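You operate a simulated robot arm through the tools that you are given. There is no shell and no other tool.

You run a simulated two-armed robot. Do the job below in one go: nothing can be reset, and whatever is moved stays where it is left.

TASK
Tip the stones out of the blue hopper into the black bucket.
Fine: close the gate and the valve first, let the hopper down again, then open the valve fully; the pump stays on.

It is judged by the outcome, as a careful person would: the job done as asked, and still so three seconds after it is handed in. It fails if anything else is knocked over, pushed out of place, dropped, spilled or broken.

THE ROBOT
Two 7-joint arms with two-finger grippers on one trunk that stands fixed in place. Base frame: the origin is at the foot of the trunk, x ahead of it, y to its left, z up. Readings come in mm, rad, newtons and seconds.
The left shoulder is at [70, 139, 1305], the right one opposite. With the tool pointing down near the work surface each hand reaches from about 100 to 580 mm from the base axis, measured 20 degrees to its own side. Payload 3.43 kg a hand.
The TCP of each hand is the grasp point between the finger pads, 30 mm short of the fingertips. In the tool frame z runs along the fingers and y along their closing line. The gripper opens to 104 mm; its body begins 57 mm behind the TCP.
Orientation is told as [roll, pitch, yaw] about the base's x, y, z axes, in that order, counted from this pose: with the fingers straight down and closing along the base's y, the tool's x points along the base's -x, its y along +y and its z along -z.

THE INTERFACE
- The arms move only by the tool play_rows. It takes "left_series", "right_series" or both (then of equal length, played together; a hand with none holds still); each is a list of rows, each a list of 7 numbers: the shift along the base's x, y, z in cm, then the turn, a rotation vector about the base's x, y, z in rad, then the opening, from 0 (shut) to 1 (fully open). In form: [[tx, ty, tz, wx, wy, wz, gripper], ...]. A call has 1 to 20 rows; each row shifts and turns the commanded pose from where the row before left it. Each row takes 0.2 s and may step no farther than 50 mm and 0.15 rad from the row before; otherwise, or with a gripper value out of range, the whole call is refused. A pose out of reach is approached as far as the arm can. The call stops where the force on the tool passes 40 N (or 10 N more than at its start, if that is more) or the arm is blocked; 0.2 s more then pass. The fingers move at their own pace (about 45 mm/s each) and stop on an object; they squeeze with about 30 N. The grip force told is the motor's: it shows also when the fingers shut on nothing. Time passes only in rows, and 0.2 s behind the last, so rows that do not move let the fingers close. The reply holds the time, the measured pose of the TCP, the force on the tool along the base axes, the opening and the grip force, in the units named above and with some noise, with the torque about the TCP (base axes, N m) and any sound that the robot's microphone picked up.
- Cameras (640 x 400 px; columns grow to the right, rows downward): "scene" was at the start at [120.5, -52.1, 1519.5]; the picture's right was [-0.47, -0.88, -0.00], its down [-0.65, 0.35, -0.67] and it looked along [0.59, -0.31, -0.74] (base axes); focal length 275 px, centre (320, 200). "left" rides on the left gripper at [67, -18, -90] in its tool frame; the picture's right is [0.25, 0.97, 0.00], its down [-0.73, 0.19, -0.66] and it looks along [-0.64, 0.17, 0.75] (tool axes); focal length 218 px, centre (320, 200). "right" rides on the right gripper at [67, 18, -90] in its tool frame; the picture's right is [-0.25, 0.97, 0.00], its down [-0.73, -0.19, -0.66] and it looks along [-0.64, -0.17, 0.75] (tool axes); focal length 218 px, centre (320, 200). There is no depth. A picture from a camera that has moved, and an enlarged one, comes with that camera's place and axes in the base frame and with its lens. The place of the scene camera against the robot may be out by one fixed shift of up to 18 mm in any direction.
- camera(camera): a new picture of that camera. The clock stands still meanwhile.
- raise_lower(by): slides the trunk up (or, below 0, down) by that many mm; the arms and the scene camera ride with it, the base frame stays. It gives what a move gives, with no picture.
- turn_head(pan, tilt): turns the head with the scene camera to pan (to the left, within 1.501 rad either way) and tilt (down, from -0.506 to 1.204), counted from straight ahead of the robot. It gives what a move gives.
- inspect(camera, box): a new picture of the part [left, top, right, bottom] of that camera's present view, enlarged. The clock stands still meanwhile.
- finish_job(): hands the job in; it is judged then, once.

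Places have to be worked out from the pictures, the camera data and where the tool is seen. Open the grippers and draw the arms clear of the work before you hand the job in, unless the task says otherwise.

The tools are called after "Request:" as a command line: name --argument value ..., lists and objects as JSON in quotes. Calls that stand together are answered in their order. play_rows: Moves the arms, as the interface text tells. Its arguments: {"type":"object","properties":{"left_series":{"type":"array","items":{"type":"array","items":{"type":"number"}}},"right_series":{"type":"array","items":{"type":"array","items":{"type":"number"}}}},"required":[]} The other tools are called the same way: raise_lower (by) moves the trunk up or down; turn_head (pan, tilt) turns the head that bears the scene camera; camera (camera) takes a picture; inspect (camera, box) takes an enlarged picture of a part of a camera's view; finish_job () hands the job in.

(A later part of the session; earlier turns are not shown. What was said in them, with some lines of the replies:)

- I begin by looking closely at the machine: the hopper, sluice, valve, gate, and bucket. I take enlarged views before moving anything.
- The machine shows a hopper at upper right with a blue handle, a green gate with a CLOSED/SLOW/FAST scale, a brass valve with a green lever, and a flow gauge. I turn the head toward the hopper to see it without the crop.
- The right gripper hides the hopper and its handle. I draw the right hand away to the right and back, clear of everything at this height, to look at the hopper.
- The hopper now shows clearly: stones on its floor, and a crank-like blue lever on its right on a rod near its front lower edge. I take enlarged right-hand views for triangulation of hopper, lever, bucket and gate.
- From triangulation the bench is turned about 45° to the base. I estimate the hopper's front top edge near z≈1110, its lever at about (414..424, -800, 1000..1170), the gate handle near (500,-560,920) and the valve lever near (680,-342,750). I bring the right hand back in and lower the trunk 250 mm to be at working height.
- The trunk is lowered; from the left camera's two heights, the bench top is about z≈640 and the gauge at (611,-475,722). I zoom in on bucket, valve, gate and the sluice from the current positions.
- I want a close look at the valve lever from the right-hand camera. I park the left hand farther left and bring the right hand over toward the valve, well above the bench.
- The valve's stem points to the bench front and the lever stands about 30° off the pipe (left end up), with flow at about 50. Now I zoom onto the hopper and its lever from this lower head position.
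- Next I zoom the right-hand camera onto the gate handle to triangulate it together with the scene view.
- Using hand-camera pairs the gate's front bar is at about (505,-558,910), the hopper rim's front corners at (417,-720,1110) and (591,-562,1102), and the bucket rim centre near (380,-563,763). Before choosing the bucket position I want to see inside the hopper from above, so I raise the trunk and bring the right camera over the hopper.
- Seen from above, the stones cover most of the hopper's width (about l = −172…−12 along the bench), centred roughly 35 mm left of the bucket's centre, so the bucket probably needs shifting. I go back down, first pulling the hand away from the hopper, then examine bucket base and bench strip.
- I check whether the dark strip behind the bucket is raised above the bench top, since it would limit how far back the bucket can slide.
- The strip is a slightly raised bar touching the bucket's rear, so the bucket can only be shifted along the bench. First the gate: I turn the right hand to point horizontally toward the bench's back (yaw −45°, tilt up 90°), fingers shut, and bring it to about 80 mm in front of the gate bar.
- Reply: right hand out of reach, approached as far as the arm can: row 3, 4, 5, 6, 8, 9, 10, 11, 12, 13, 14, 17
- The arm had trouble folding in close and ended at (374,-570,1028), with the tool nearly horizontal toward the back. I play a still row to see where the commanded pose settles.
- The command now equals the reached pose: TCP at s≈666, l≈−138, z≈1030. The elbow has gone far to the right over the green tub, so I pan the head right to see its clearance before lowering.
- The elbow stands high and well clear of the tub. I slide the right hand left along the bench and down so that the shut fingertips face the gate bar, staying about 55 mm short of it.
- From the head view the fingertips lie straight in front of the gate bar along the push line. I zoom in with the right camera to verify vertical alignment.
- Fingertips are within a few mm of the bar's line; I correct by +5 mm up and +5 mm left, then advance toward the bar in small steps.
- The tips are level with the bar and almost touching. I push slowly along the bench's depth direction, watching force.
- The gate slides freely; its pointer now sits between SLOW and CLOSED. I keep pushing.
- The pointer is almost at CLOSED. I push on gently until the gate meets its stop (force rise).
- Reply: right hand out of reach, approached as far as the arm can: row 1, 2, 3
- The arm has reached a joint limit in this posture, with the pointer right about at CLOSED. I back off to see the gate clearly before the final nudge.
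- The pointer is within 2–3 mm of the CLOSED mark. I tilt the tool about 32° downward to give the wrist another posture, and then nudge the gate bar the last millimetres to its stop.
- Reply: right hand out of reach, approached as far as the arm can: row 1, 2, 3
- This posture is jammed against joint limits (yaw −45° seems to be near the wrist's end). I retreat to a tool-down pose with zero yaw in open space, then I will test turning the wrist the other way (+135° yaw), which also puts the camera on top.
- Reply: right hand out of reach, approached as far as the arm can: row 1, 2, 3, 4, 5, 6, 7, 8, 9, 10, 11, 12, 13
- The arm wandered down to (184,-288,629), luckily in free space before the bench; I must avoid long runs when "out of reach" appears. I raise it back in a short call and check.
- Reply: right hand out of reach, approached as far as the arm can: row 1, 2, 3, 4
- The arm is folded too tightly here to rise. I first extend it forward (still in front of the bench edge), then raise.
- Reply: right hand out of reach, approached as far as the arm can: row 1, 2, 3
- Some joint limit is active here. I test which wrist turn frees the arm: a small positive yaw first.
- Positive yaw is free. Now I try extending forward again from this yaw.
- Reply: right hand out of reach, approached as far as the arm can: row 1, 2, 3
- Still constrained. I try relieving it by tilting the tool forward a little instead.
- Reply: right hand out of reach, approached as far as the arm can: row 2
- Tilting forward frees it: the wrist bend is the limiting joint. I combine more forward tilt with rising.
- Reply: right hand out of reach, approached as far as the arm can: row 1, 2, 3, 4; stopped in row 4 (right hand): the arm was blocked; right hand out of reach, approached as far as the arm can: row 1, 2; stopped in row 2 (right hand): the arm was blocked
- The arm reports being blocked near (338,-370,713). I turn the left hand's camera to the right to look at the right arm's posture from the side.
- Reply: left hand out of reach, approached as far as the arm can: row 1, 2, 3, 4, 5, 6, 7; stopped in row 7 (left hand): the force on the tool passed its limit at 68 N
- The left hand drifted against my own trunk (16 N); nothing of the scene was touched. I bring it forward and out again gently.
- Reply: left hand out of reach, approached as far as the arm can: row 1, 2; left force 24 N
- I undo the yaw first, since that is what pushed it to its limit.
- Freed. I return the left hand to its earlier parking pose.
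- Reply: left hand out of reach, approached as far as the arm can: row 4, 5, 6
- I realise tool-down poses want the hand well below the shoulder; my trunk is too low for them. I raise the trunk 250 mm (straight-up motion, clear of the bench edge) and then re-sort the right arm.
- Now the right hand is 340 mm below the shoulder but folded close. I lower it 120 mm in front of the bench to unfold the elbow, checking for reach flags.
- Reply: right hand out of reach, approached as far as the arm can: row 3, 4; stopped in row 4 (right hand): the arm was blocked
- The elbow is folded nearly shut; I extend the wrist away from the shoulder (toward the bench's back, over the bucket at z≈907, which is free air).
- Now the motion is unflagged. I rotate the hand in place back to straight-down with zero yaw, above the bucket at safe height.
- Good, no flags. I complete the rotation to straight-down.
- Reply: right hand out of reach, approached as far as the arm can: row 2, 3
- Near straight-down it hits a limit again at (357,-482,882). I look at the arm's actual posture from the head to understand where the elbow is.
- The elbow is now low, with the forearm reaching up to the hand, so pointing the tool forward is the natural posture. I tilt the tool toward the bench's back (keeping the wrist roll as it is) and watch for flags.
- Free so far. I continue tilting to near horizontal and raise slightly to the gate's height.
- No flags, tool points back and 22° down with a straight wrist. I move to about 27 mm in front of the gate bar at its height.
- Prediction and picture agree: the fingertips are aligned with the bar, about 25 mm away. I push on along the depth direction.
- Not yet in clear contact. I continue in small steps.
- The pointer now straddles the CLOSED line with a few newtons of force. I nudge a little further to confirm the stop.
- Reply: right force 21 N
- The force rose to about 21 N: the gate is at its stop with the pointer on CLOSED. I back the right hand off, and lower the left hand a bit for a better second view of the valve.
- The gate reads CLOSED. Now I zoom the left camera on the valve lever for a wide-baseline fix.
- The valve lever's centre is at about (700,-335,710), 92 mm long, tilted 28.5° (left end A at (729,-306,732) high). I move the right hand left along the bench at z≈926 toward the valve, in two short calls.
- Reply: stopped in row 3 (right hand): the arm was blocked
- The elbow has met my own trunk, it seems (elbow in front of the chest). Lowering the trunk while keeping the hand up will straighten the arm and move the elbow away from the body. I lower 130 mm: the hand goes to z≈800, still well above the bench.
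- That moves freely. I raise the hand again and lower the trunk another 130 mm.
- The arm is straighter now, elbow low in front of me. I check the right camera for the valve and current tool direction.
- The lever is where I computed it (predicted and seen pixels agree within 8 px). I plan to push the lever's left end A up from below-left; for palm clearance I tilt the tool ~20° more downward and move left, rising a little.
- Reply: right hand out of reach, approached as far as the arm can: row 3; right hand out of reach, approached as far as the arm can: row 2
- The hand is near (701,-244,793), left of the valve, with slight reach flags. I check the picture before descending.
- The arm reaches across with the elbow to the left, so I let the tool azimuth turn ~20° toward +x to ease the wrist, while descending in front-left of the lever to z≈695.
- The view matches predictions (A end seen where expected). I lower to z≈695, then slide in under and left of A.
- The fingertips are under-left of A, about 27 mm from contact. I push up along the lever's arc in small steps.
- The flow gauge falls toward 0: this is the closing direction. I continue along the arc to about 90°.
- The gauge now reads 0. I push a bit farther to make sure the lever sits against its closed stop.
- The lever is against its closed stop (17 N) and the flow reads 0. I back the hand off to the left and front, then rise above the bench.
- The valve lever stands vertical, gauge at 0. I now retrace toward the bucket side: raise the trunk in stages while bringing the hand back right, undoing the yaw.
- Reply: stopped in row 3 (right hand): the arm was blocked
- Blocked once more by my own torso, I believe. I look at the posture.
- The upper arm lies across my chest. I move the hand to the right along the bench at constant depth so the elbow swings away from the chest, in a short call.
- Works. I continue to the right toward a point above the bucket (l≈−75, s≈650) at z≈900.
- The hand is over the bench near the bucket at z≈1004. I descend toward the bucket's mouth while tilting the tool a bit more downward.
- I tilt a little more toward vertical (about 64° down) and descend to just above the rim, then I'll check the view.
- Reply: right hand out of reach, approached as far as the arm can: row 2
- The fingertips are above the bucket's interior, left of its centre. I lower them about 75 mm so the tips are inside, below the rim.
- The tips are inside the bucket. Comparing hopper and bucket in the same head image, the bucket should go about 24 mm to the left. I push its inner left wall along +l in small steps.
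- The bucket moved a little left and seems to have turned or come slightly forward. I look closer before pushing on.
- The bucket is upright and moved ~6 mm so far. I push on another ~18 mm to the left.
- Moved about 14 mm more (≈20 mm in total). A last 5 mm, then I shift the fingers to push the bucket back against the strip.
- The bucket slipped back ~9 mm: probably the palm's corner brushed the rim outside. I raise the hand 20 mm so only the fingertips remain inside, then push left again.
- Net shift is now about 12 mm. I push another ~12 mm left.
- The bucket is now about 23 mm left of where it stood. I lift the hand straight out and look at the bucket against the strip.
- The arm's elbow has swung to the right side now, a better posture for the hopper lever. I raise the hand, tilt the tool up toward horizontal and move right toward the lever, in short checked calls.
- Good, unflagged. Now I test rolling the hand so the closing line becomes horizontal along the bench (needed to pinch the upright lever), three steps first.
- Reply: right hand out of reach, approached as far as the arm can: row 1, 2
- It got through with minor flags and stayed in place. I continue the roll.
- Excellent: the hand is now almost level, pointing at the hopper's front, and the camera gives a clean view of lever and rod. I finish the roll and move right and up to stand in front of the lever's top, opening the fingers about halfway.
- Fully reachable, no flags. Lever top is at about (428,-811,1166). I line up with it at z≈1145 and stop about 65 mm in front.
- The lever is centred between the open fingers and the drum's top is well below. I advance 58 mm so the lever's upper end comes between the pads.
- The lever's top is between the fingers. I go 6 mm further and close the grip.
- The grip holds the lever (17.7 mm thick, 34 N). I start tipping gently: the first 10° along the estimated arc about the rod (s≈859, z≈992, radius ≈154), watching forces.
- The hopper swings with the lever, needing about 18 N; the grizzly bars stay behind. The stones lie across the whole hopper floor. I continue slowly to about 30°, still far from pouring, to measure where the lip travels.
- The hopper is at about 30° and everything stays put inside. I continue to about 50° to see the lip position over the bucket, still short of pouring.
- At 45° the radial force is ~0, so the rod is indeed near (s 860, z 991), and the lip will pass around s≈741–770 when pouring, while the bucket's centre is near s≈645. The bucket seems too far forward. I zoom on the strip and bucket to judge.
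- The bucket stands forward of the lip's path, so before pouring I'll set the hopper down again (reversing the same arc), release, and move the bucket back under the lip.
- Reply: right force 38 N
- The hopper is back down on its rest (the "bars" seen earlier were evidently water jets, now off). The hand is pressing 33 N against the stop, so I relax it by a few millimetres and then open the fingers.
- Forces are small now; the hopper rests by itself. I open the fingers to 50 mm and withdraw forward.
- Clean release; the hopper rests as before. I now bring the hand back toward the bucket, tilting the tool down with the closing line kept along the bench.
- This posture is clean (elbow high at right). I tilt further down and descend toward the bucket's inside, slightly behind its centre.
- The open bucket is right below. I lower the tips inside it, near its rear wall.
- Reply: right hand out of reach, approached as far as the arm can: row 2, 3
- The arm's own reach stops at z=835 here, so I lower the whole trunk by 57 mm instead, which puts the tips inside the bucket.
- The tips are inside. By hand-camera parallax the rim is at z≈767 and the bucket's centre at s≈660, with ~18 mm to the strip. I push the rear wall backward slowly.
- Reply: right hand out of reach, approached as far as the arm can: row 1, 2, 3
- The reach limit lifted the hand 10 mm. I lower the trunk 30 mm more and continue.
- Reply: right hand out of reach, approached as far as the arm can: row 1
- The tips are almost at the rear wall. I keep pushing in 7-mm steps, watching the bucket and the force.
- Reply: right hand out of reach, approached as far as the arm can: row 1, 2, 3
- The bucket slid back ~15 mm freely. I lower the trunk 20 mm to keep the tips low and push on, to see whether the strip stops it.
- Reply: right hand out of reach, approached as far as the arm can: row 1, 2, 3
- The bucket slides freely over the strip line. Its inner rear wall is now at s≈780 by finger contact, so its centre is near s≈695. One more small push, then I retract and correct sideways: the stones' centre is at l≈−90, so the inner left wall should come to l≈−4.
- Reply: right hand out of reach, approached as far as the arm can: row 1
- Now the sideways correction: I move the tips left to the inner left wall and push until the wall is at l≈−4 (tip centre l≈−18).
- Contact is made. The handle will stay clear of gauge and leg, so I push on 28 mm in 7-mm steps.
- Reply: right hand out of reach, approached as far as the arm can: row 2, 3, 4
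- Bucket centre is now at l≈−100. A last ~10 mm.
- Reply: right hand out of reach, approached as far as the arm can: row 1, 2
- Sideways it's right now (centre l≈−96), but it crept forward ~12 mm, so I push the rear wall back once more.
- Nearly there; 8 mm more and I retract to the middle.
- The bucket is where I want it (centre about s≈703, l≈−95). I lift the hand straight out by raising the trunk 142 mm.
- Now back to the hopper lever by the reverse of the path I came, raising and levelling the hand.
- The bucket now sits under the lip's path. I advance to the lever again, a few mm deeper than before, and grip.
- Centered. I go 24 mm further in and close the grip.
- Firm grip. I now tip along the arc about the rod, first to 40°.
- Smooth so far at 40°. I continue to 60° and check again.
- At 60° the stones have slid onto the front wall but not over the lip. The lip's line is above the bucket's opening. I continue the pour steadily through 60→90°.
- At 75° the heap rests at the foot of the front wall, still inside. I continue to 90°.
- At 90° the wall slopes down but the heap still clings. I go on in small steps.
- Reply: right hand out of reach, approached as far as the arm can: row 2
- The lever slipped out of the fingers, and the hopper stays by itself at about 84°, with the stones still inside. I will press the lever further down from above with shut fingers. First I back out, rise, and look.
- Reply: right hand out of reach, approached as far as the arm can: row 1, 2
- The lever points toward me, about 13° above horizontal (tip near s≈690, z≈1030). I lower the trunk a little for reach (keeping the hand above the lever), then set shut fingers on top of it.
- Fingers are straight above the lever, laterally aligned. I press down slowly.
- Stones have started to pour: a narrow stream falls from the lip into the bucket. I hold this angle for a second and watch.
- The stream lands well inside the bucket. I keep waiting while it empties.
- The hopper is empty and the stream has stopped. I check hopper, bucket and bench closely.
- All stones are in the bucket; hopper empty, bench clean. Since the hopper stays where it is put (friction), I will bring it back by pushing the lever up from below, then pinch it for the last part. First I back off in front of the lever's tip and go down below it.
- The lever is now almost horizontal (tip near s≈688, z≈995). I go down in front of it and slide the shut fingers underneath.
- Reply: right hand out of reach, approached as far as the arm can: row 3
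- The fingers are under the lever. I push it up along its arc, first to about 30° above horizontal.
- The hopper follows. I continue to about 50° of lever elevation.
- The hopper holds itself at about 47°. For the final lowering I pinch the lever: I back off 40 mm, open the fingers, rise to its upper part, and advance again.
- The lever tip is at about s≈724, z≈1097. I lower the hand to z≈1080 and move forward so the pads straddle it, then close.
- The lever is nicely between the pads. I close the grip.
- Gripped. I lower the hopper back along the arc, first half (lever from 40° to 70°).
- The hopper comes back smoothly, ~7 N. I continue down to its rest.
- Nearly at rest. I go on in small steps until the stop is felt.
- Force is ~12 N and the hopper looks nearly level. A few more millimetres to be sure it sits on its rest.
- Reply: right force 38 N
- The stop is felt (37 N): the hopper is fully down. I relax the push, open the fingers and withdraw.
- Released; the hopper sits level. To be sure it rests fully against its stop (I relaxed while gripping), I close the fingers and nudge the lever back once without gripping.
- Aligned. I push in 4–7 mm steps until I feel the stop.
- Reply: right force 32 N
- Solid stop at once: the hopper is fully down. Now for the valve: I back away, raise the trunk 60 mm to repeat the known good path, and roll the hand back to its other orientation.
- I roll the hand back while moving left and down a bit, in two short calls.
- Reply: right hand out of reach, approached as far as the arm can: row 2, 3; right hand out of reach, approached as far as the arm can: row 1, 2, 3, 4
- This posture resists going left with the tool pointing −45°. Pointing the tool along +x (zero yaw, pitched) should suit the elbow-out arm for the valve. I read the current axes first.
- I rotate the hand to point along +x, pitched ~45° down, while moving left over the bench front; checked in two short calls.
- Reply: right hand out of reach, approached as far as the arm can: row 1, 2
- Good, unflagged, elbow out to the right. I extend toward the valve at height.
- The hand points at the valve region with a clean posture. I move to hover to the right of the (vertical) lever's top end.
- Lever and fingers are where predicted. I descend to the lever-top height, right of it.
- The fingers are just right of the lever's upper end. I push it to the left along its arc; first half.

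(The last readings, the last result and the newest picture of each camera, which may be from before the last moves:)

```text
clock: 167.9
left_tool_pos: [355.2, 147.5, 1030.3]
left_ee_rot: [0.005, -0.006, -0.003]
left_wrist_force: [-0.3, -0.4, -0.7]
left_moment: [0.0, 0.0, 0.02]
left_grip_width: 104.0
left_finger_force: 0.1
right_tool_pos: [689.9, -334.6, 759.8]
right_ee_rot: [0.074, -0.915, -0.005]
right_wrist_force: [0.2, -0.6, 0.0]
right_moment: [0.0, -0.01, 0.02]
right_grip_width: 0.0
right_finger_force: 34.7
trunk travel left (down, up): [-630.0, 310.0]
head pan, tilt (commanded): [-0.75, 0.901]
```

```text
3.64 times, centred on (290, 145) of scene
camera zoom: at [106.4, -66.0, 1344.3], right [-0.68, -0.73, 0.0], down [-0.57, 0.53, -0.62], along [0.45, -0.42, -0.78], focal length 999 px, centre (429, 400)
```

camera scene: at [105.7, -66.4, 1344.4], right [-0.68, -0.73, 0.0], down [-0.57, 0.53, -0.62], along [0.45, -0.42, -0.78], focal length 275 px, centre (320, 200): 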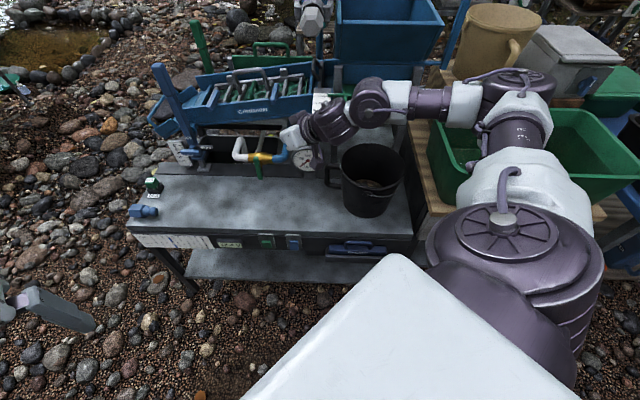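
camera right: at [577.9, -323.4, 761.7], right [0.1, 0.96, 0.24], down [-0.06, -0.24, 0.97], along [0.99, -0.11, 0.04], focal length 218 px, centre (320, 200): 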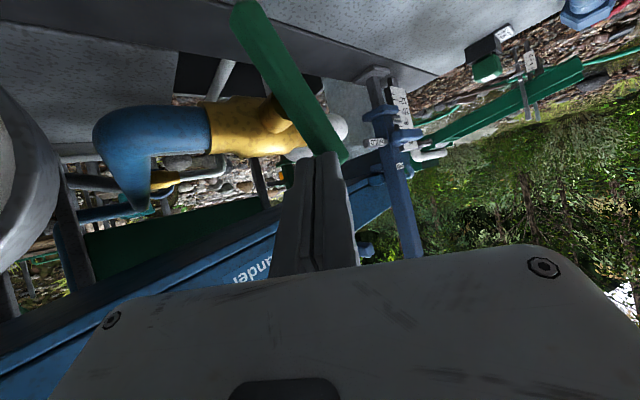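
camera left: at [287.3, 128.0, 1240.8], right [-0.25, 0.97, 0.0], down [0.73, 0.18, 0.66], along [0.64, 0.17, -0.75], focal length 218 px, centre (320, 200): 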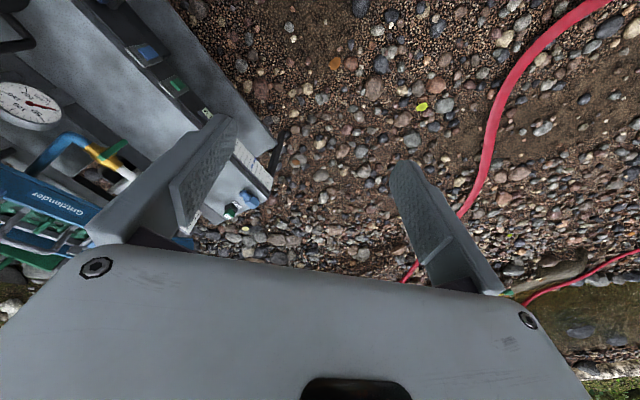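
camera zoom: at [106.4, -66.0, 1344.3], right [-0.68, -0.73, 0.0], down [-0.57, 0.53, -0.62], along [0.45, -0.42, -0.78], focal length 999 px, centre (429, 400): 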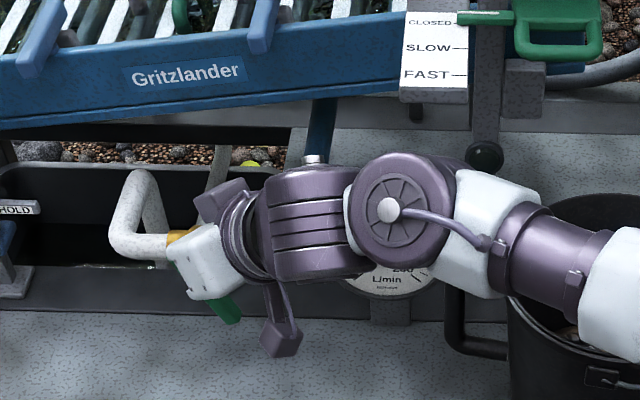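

The lever follows. I continue the second half, curving downward.

Request:
play_rows --right_series '[[0.75, 0.75, -0.15, 0, 0, 0, 0], [0.728, 0.728, -0.4, 0, 0, 0, 0], [0.629, 0.629, -0.64, 0, 0, 0, 0]]'

Request:
camera --camera "right"

Request:
inspect --camera "scene" --box '[210, 90, 370, 200]'

```text
clock: 168.7
left_tool_pos: [354.3, 147.6, 1030.8]
left_ee_rot: [0.006, -0.008, -0.003]
left_wrist_force: [-0.1, -0.4, 0.8]
left_moment: [0.01, 0.0, 0.0]
left_grip_width: 103.8
left_finger_force: 0.2
right_tool_pos: [711.8, -313.1, 748.8]
right_ee_rot: [0.077, -0.915, -0.005]
right_wrist_force: [-0.2, 1.1, 0.8]
right_moment: [0.04, 0.0, 0.05]
right_grip_width: 0.0
right_finger_force: 34.5
trunk travel left (down, up): [-630.0, 310.0]
head pan, tilt (commanded): [-0.75, 0.901]
```

```text
taken
camera right: at [599.1, -301.8, 750.7], right [0.1, 0.96, 0.24], down [-0.07, -0.24, 0.97], along [0.99, -0.11, 0.04], focal length 218 px, centre (320, 200)
```

right: 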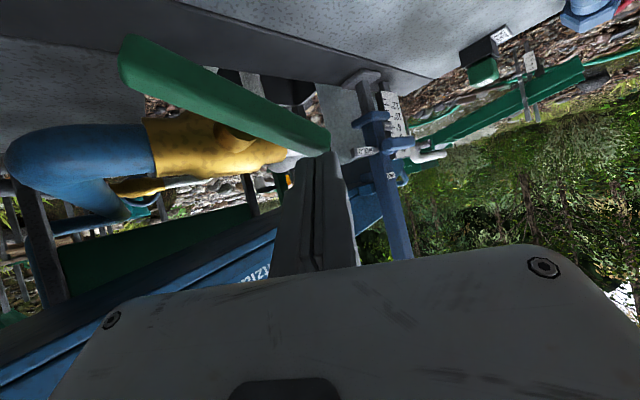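

```text
3.64 times, centred on (290, 145) of scene
camera zoom: at [106.1, -66.3, 1344.3], right [-0.68, -0.73, 0.0], down [-0.57, 0.53, -0.62], along [0.45, -0.42, -0.78], focal length 999 px, centre (429, 400)
```

zoom: 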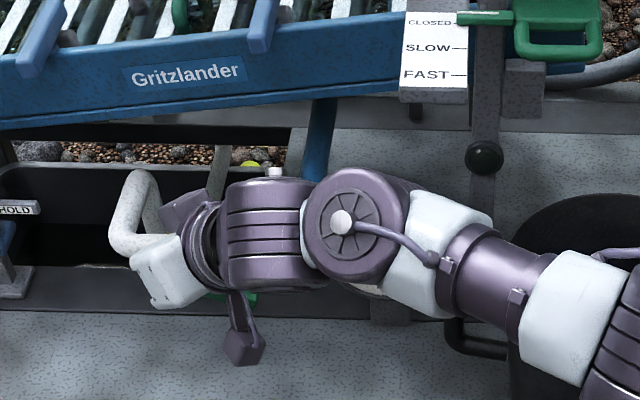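

The lever is close to parallel with the pipe. I press its end further down until it meets the open stop.

Request:
play_rows --right_series '[[0.42, 0.42, -0.8, 0, 0, 0, 0], [0.2, 0.2, -0.7, 0, 0, 0, 0]]'

Request:
camera --camera "right"

Request:
turn_head --pan -0.6 --tilt 0.8

Request:
camera --camera "scene"

```text
clock: 169.3
left_tool_pos: [354.1, 147.0, 1031.3]
left_ee_rot: [0.005, -0.008, -0.004]
left_wrist_force: [0.6, 0.6, -0.5]
left_moment: [0.01, 0.01, -0.02]
left_grip_width: 104.1
left_finger_force: 0.2
right_tool_pos: [717.4, -305.9, 734.5]
right_ee_rot: [0.075, -0.919, -0.005]
right_wrist_force: [-0.4, 0.5, 2.2]
right_moment: [0.02, -0.02, -0.04]
right_grip_width: 0.0
right_finger_force: 34.7
trunk travel left (down, up): [-630.0, 310.0]
head pan, tilt (commanded): [-0.75, 0.901]
```

```text
taken
camera right: at [604.9, -294.7, 736.1], right [0.1, 0.96, 0.25], down [-0.07, -0.24, 0.97], along [0.99, -0.11, 0.04], focal length 218 px, centre (320, 200)
```

right: 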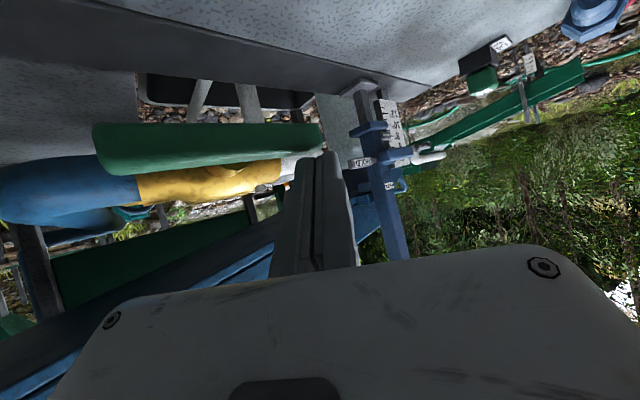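

```text
clock: 170.0
left_tool_pos: [355.1, 148.6, 1032.3]
left_ee_rot: [0.005, -0.005, -0.002]
left_wrist_force: [0.5, -0.5, -0.4]
left_moment: [0.01, -0.05, 0.0]
left_grip_width: 103.9
left_finger_force: 0.0
right_tool_pos: [717.3, -304.7, 733.9]
right_ee_rot: [0.074, -0.916, -0.007]
right_wrist_force: [1.2, 0.5, 4.6]
right_moment: [-0.02, -0.07, 0.02]
right_grip_width: 0.0
right_finger_force: 35.4
trunk travel left (down, up): [-630.0, 310.0]
head pan, tilt (commanded): [-0.6, 0.799]
```

```text
taken
camera scene: at [116.7, -60.2, 1352.3], right [-0.57, -0.82, 0.0], down [-0.59, 0.41, -0.7], along [0.57, -0.39, -0.72], focal length 275 px, centre (320, 200)
```

scene: 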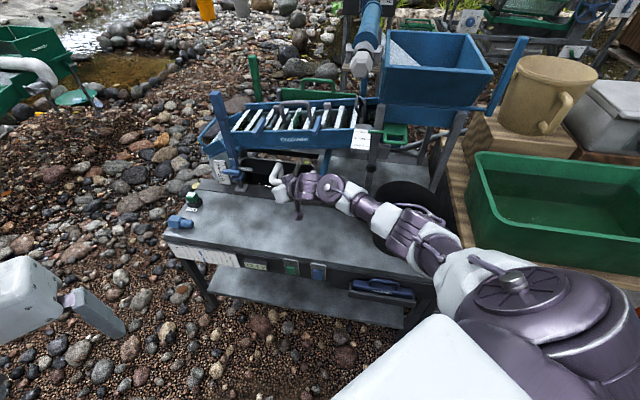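

The lever is about parallel to the pipe and the jets are back. I press a little more to confirm the stop, then check gauge and bucket.

Request:
play_rows --right_series '[[0.05, 0.05, -0.3, 0, 0, 0, 0], [0, 0, -0.3, 0, 0, 0, 0]]'

Request:
inspect --camera "scene" --box '[240, 120, 460, 280]'

Request:
camera --camera "right"

```text
clock: 170.6
left_tool_pos: [350.9, 148.7, 1032.6]
left_ee_rot: [0.005, -0.01, -0.002]
left_wrist_force: [-0.7, 0.3, -0.8]
left_moment: [0.01, 0.01, -0.01]
left_grip_width: 104.0
left_finger_force: 0.0
right_tool_pos: [717.6, -306.5, 733.9]
right_ee_rot: [0.077, -0.925, -0.007]
right_wrist_force: [-3.1, -0.4, 20.1]
right_moment: [-0.05, -0.14, 0.01]
right_grip_width: 0.0
right_finger_force: 34.5
trunk travel left (down, up): [-630.0, 310.0]
head pan, tilt (commanded): [-0.6, 0.799]
```

```text
2.50 times, centred on (350, 200) of scene
camera zoom: at [113.2, -59.2, 1353.0], right [-0.57, -0.82, 0.0], down [-0.59, 0.4, -0.7], along [0.58, -0.39, -0.71], focal length 687 px, centre (245, 200)
```

zoom: 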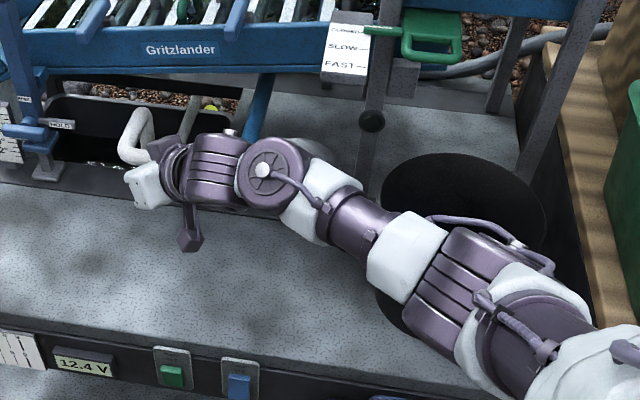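

```text
taken
camera right: at [605.1, -294.6, 734.7], right [0.1, 0.96, 0.25], down [-0.07, -0.24, 0.97], along [0.99, -0.11, 0.05], focal length 218 px, centre (320, 200)
```

right: 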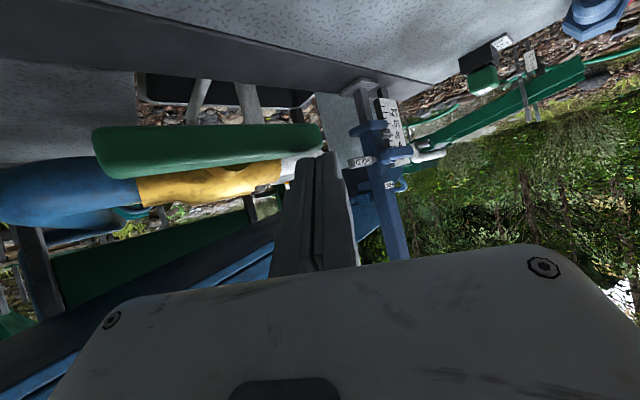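

The stop is firm (20 N): the valve is fully open. I lift off straight up and retreat the way I came, then check everything.

Request:
play_rows --right_series '[[0, 0, 1.5, 0, 0, 0, 0], [0, 0, 2.5, 0, 0, 0, 0], [-1.0, -1.0, 3.0, 0, 0, 0, 0], [-1.5, -1.5, 3.0, 0, 0, 0, 0]]'

Request:
camera --camera "scene"

Request:
inspect --camera "scene" --box '[240, 120, 460, 280]'

```text
clock: 171.6
left_tool_pos: [353.7, 147.6, 1032.0]
left_ee_rot: [0.005, -0.007, -0.005]
left_wrist_force: [-0.5, 0.7, 0.4]
left_moment: [0.02, 0.0, 0.01]
left_grip_width: 103.7
left_finger_force: 0.1
right_tool_pos: [691.7, -333.5, 826.5]
right_ee_rot: [0.074, -0.915, -0.002]
right_wrist_force: [-0.1, -0.2, 1.2]
right_moment: [0.02, 0.04, -0.01]
right_grip_width: 0.0
right_finger_force: 34.8
trunk travel left (down, up): [-630.0, 310.0]
head pan, tilt (commanded): [-0.6, 0.799]
```

```text
taken
camera scene: at [116.2, -60.8, 1352.3], right [-0.56, -0.83, 0.0], down [-0.59, 0.41, -0.7], along [0.58, -0.39, -0.72], focal length 275 px, centre (320, 200)
```

scene: 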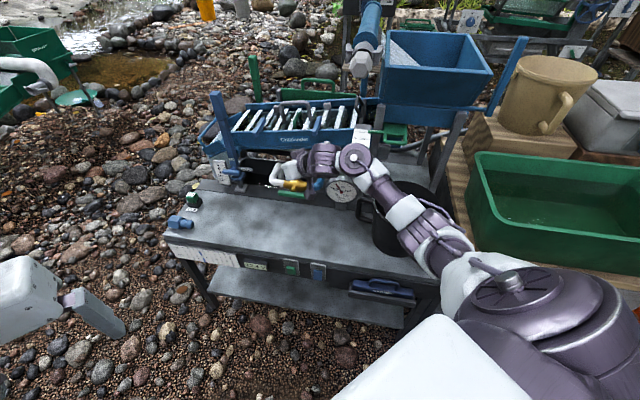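

```text
2.50 times, centred on (350, 200) of scene
camera zoom: at [116.2, -60.8, 1352.3], right [-0.56, -0.83, 0.0], down [-0.59, 0.41, -0.7], along [0.58, -0.39, -0.72], focal length 687 px, centre (245, 200)
```

zoom: 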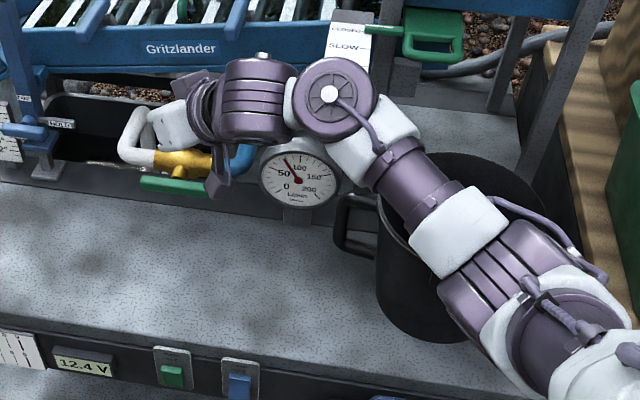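

The gauge now reads about 75–80 with the lever parallel to the pipe. My forearm is above the bucket, so I raise the whole trunk straight up to clear it.

Request:
raise_lower --by 150

Request:
camera --camera "scene"

```text
clock: 173.4
left_tool_pos: [353.8, 146.8, 1180.8]
left_ee_rot: [0.004, -0.008, -0.005]
left_wrist_force: [-0.1, 0.4, -0.3]
left_moment: [-0.01, 0.01, -0.03]
left_grip_width: 103.8
left_finger_force: 0.0
right_tool_pos: [692.8, -332.9, 977.5]
right_ee_rot: [0.074, -0.914, -0.005]
right_wrist_force: [0.4, 1.2, -0.3]
right_moment: [0.02, 0.01, -0.01]
right_grip_width: 0.0
right_finger_force: 34.5
trunk travel left (down, up): [-780.0, 160.0]
head pan, tilt (commanded): [-0.6, 0.799]
```

```text
taken
camera scene: at [117.5, -60.5, 1502.2], right [-0.56, -0.83, 0.0], down [-0.59, 0.41, -0.7], along [0.57, -0.39, -0.72], focal length 275 px, centre (320, 200)
```

scene: 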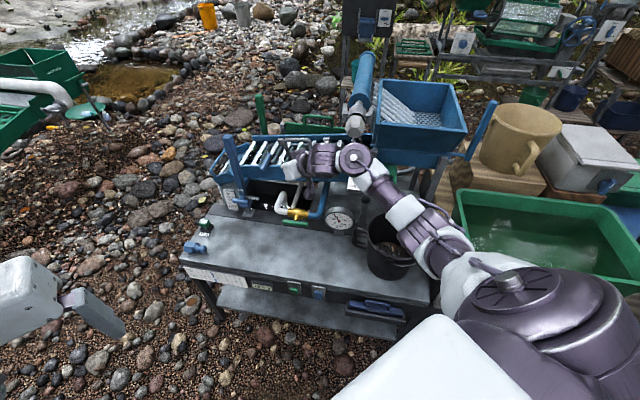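

I retract the right hand back toward me, away from the machine.

Request:
play_rows --right_series '[[-3.6, -1.4, 0.8, 0, 0, 0, 0.3], [-3.6, -1.4, 0.8, 0, 0, 0, 0.8], [-3.6, -1.4, 0.8, 0, 0, 0, 1]]'

Request:
play_rows --right_series '[[-3.5, -0.8, 1.0, 0, 0, 0, 1], [-3.5, -0.8, 1.0, 0, 0, 0, 1], [-3.5, -0.5, 1.0, 0, 0, 0, 1]]'

Request:
camera --camera "scene"

```text
clock: 174.2
left_tool_pos: [353.2, 145.7, 1180.6]
left_ee_rot: [0.003, -0.007, -0.003]
left_wrist_force: [-0.3, 0.0, 0.0]
left_moment: [0.01, -0.02, 0.04]
left_grip_width: 103.8
left_finger_force: 0.0
right_tool_pos: [582.2, -376.0, 1002.1]
right_ee_rot: [0.077, -0.915, -0.005]
right_wrist_force: [0.4, 0.1, -0.1]
right_moment: [0.0, 0.03, -0.03]
right_grip_width: 67.1
right_finger_force: 0.1
trunk travel left (down, up): [-780.0, 160.0]
head pan, tilt (commanded): [-0.6, 0.799]
```

```text
clock: 175.0
left_tool_pos: [352.5, 146.9, 1181.0]
left_ee_rot: [0.005, -0.007, -0.002]
left_wrist_force: [0.7, 0.3, -0.7]
left_moment: [0.0, 0.0, -0.01]
left_grip_width: 103.8
left_finger_force: 0.1
right_tool_pos: [474.1, -398.2, 1033.8]
right_ee_rot: [0.073, -0.916, -0.004]
right_wrist_force: [0.0, -0.1, 0.2]
right_moment: [0.01, -0.01, -0.02]
right_grip_width: 104.1
right_finger_force: 0.0
trunk travel left (down, up): [-780.0, 160.0]
head pan, tilt (commanded): [-0.6, 0.799]
```

```text
taken
camera scene: at [115.9, -60.2, 1502.4], right [-0.56, -0.83, 0.0], down [-0.59, 0.4, -0.7], along [0.58, -0.39, -0.72], focal length 275 px, centre (320, 200)
```

scene: 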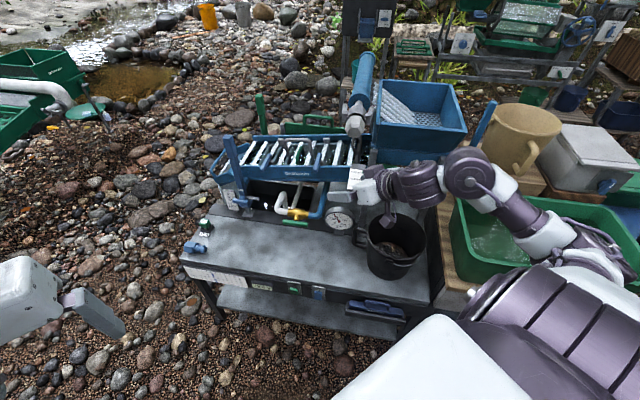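

No flags. I retreat further so the machine is unobstructed, then inspect all the parts.

Request:
play_rows --right_series '[[-3.0, 0.8, 1.5, 0, 0.05, 0, 1], [-3.0, 0.8, 1.5, 0, 0.05, 0, 1], [-2.5, 0.5, 1.5, 0, 0.05, 0, 1]]'

Request:
turn_head --pan -0.7 --tilt 0.8

Request:
camera --camera "scene"

Request:
inspect --camera "scene" --box '[180, 130, 400, 268]'

Request:
inspect --camera "scene" --box '[310, 60, 510, 185]'

```text
clock: 175.8
left_tool_pos: [354.4, 147.0, 1181.0]
left_ee_rot: [0.004, -0.006, -0.004]
left_wrist_force: [-0.2, -0.5, 0.3]
left_moment: [0.0, 0.0, -0.04]
left_grip_width: 104.0
left_finger_force: 0.0
right_tool_pos: [403.2, -377.5, 1072.8]
right_ee_rot: [0.076, -0.782, -0.005]
right_wrist_force: [0.6, 0.5, 0.2]
right_moment: [0.01, 0.04, 0.0]
right_grip_width: 104.1
right_finger_force: 0.0
right hand out of reach, approached as far as the arm can: row 3
trunk travel left (down, up): [-780.0, 160.0]
head pan, tilt (commanded): [-0.6, 0.799]
```

```text
clock: 176.4
left_tool_pos: [354.9, 147.6, 1178.9]
left_ee_rot: [0.006, -0.007, -0.003]
left_wrist_force: [-1.0, -0.3, 0.7]
left_moment: [0.0, 0.0, 0.0]
left_grip_width: 103.9
left_finger_force: 0.1
right_tool_pos: [403.7, -377.8, 1073.2]
right_ee_rot: [0.075, -0.783, -0.005]
right_wrist_force: [-0.3, -0.1, 0.0]
right_moment: [-0.01, -0.03, -0.02]
right_grip_width: 103.9
right_finger_force: 0.0
trunk travel left (down, up): [-780.0, 160.0]
head pan, tilt (commanded): [-0.7, 0.799]
```

```text
taken
camera scene: at [112.6, -67.1, 1502.2], right [-0.64, -0.77, 0.0], down [-0.55, 0.46, -0.7], along [0.53, -0.45, -0.72], focal length 275 px, centre (320, 200)
```

scene: 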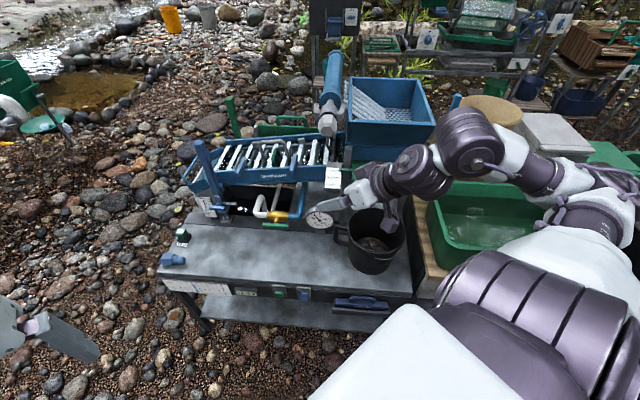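

```text
2.90 times, centred on (290, 199) of scene
camera zoom: at [112.6, -67.1, 1502.2], right [-0.64, -0.77, 0.0], down [-0.55, 0.46, -0.7], along [0.53, -0.45, -0.72], focal length 796 px, centre (407, 203)
```

zoom: 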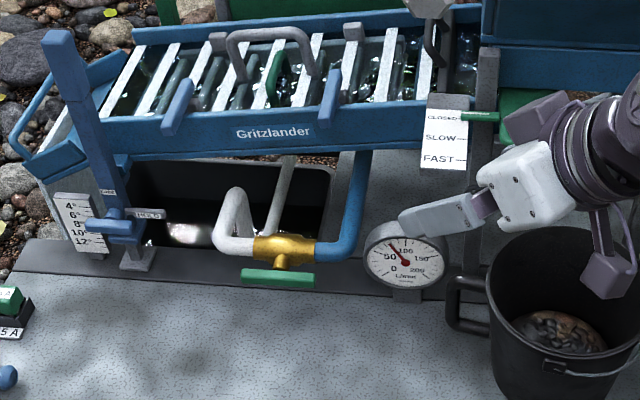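

```text
3.20 times, centred on (410, 122) of scene
camera zoom: at [112.6, -67.1, 1502.2], right [-0.64, -0.77, 0.0], down [-0.55, 0.46, -0.7], along [0.53, -0.45, -0.72], focal length 879 px, centre (32, 448)
```

zoom: 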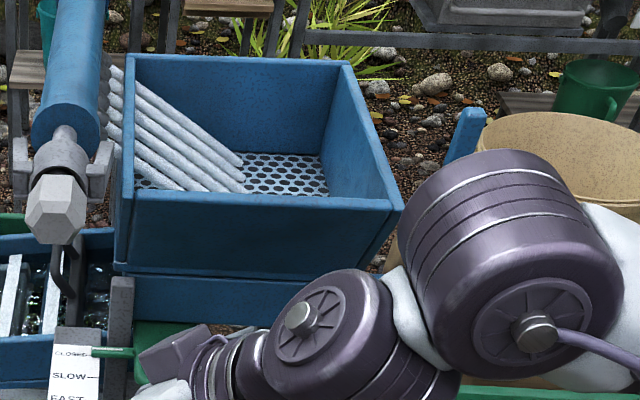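

Valve lever parallel, gauge ~75, jets running, gate on CLOSED, stones in the bucket, bench clean. I move the right hand farther up and back to a parking place, in small steps.

Request:
play_rows --right_series '[[-1.0, 0.3, 3.5, 0, 0.1, 0, 1], [-1.5, 0.3, 3.5, 0, 0.1, 0, 1], [-1.5, 0.3, 3.5, 0, 0.1, 0, 1]]'

Request:
camera --camera "scene"

```text
clock: 177.2
left_tool_pos: [355.4, 148.2, 1180.4]
left_ee_rot: [0.007, -0.005, -0.004]
left_wrist_force: [-0.8, -0.2, 0.2]
left_moment: [0.04, 0.05, 0.0]
left_grip_width: 104.0
left_finger_force: 0.1
right_tool_pos: [377.0, -370.2, 1155.1]
right_ee_rot: [0.073, -0.48, 0.028]
right_wrist_force: [2.0, -0.5, 7.5]
right_moment: [0.03, 0.37, 0.03]
right_grip_width: 104.1
right_finger_force: 0.1
right hand out of reach, approached as far as the arm can: row 1, 3
trunk travel left (down, up): [-780.0, 160.0]
head pan, tilt (commanded): [-0.7, 0.799]
```

```text
taken
camera scene: at [114.6, -66.6, 1502.1], right [-0.64, -0.77, 0.0], down [-0.55, 0.46, -0.7], along [0.53, -0.45, -0.72], focal length 275 px, centre (320, 200)
```

scene: 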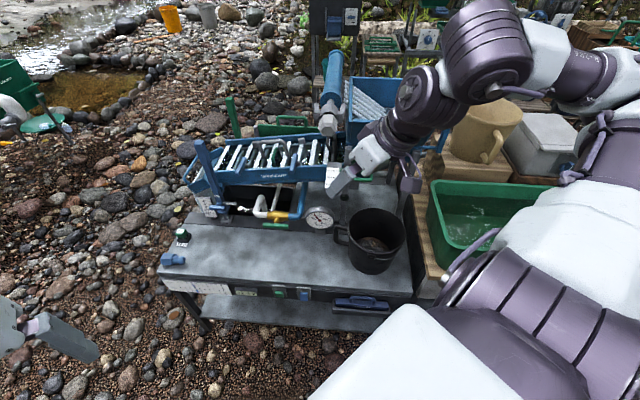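

There is a 7.5 N reading, probably from the quick posture change; I check with a still row.

Request:
play_rows --right_series '[[0, 0, 0, 0, 0, 0, 1], [0, 0, 0, 0, 0, 0, 1]]'

Request:
inspect --camera "scene" --box '[290, 140, 460, 290]'

```text
clock: 177.8
left_tool_pos: [354.2, 148.2, 1181.0]
left_ee_rot: [0.005, -0.005, -0.004]
left_wrist_force: [1.0, -0.3, 0.6]
left_moment: [-0.01, 0.04, -0.03]
left_grip_width: 104.2
left_finger_force: 0.0
right_tool_pos: [376.4, -370.9, 1159.6]
right_ee_rot: [0.075, -0.497, 0.028]
right_wrist_force: [0.8, -0.1, 0.6]
right_moment: [0.01, -0.02, -0.01]
right_grip_width: 104.2
right_finger_force: 0.0
trunk travel left (down, up): [-780.0, 160.0]
head pan, tilt (commanded): [-0.7, 0.799]
```

```text
2.67 times, centred on (375, 215) of scene
camera zoom: at [113.1, -66.8, 1502.2], right [-0.64, -0.76, 0.0], down [-0.55, 0.46, -0.7], along [0.53, -0.45, -0.72], focal length 732 px, centre (173, 160)
```

zoom: 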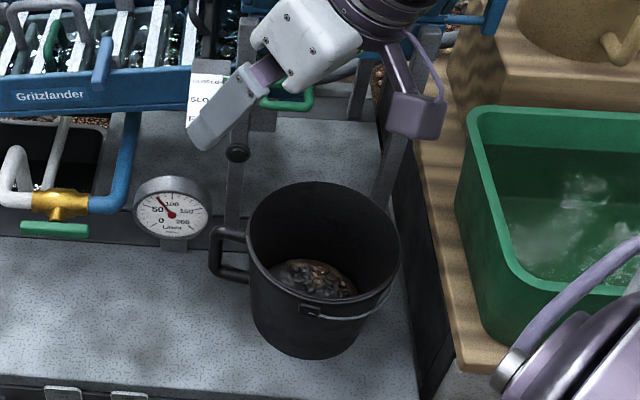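

It was only transient. I raise the trunk another 120 mm for clearance and make a last check of the gate scale, hopper, lever and pump switches.

Request:
raise_lower --by 120

Request:
camera --camera "scene"

Request:
inspect --camera "scene" --box '[150, 130, 430, 330]'

Request:
camera --camera "right"

```text
clock: 179.3
left_tool_pos: [353.7, 146.4, 1301.1]
left_ee_rot: [0.005, -0.007, -0.004]
left_wrist_force: [-0.2, -0.7, 0.3]
left_moment: [-0.03, 0.02, 0.0]
left_grip_width: 103.8
left_finger_force: 0.0
right_tool_pos: [376.4, -371.5, 1279.8]
right_ee_rot: [0.074, -0.497, 0.028]
right_wrist_force: [-0.1, -0.8, 0.7]
right_moment: [-0.01, 0.02, -0.03]
right_grip_width: 103.8
right_finger_force: 0.0
trunk travel left (down, up): [-900.0, 40.0]
head pan, tilt (commanded): [-0.7, 0.799]
```

```text
taken
camera scene: at [112.4, -67.0, 1622.2], right [-0.64, -0.76, 0.0], down [-0.55, 0.46, -0.7], along [0.53, -0.45, -0.72], focal length 275 px, centre (320, 200)
```

scene: 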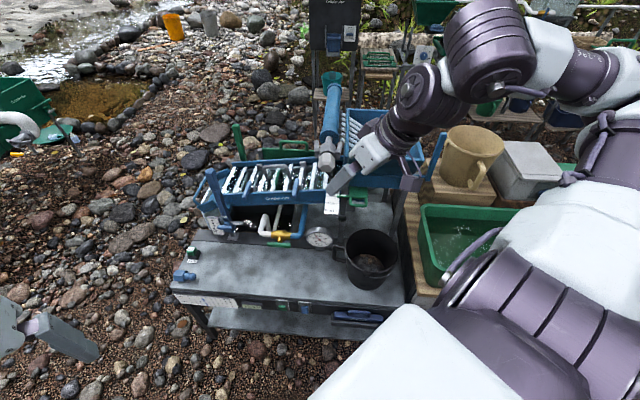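

```text
2.00 times, centred on (290, 230) of scene
camera zoom: at [112.4, -67.0, 1622.2], right [-0.64, -0.76, 0.0], down [-0.55, 0.46, -0.7], along [0.53, -0.45, -0.72], focal length 549 px, centre (380, 140)
```

zoom: 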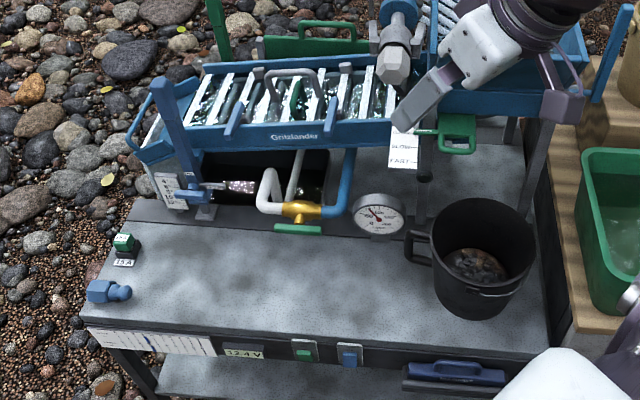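

```text
taken
camera right: at [273.6, -362.8, 1326.9], right [0.16, 0.97, 0.18], down [0.34, -0.23, 0.91], along [0.93, -0.08, -0.37], focal length 218 px, centre (320, 200)
```

right: 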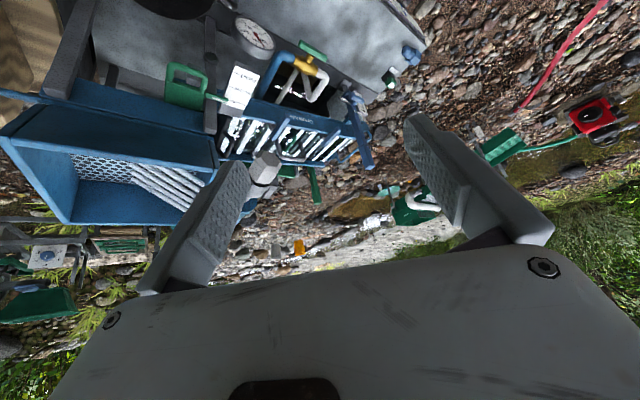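

Everything looks right; I make one last check of the gate pointer and the hopper through the right-hand camera.

Request:
inspect --camera "right" --box '[150, 0, 350, 125]'

Request:
inspect --camera "right" --box '[0, 80, 240, 230]'

```text
3.20 times, centred on (250, 62) of right
camera zoom: at [273.6, -362.8, 1326.9], right [0.16, 0.97, 0.18], down [0.34, -0.23, 0.91], along [0.93, -0.08, -0.37], focal length 698 px, centre (544, 640)
```

zoom: 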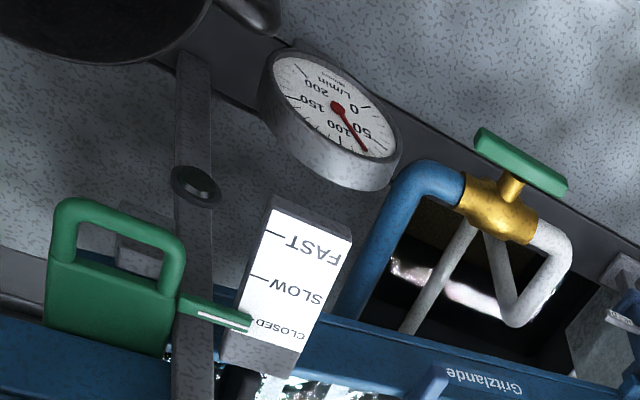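

```text
2.67 times, centred on (120, 155) of right
camera zoom: at [273.6, -362.8, 1326.9], right [0.16, 0.97, 0.18], down [0.34, -0.23, 0.91], along [0.93, -0.08, -0.37], focal length 582 px, centre (853, 320)
```

zoom: 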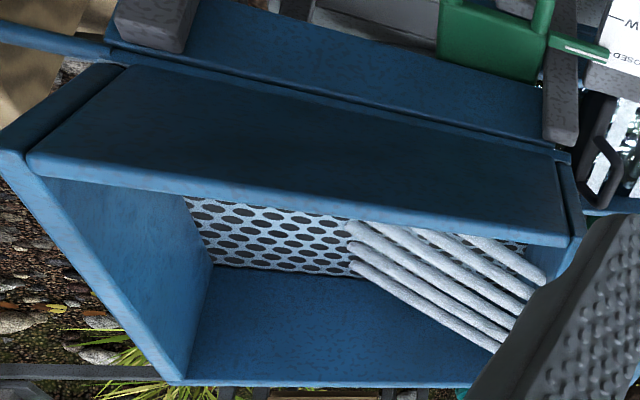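

The gate pointer is at CLOSED and the valve lever lies parallel to the pipe with about 75 L/min showing. The hopper is empty and down with the jets running, and the stones are in the bucket. The pump switches were not touched, and both grippers are open and clear of the work, so I hand the job in.

Request:
finish_job

```text
The job is handed in.
```

The stones are tipped out of the hopper into the black bucket, and the machine is set the way you asked. I saw no stones on the bench afterwards.

- **Gate:** pushed in to its stop before tipping; the pointer reads CLOSED.
- **Valve:** closed before tipping (the gauge read 0). It is now at its fully open stop, with the gauge at about 75 L/min.
- **Hopper:** empty and back down on its rest.
- **Pump:** I did not touch its switches, and the water jets are running again.

**Bucket moved:** it was standing too far forward and slightly to the side of where the hopper pours. I slid it back and a little to the left before tipping.

Partway through the tip the hopper's lever slipped from the gripper. The hopper stayed where it was, and I finished the tip by pressing the lever down from above.

Both grippers are open and the arms are clear of the work.
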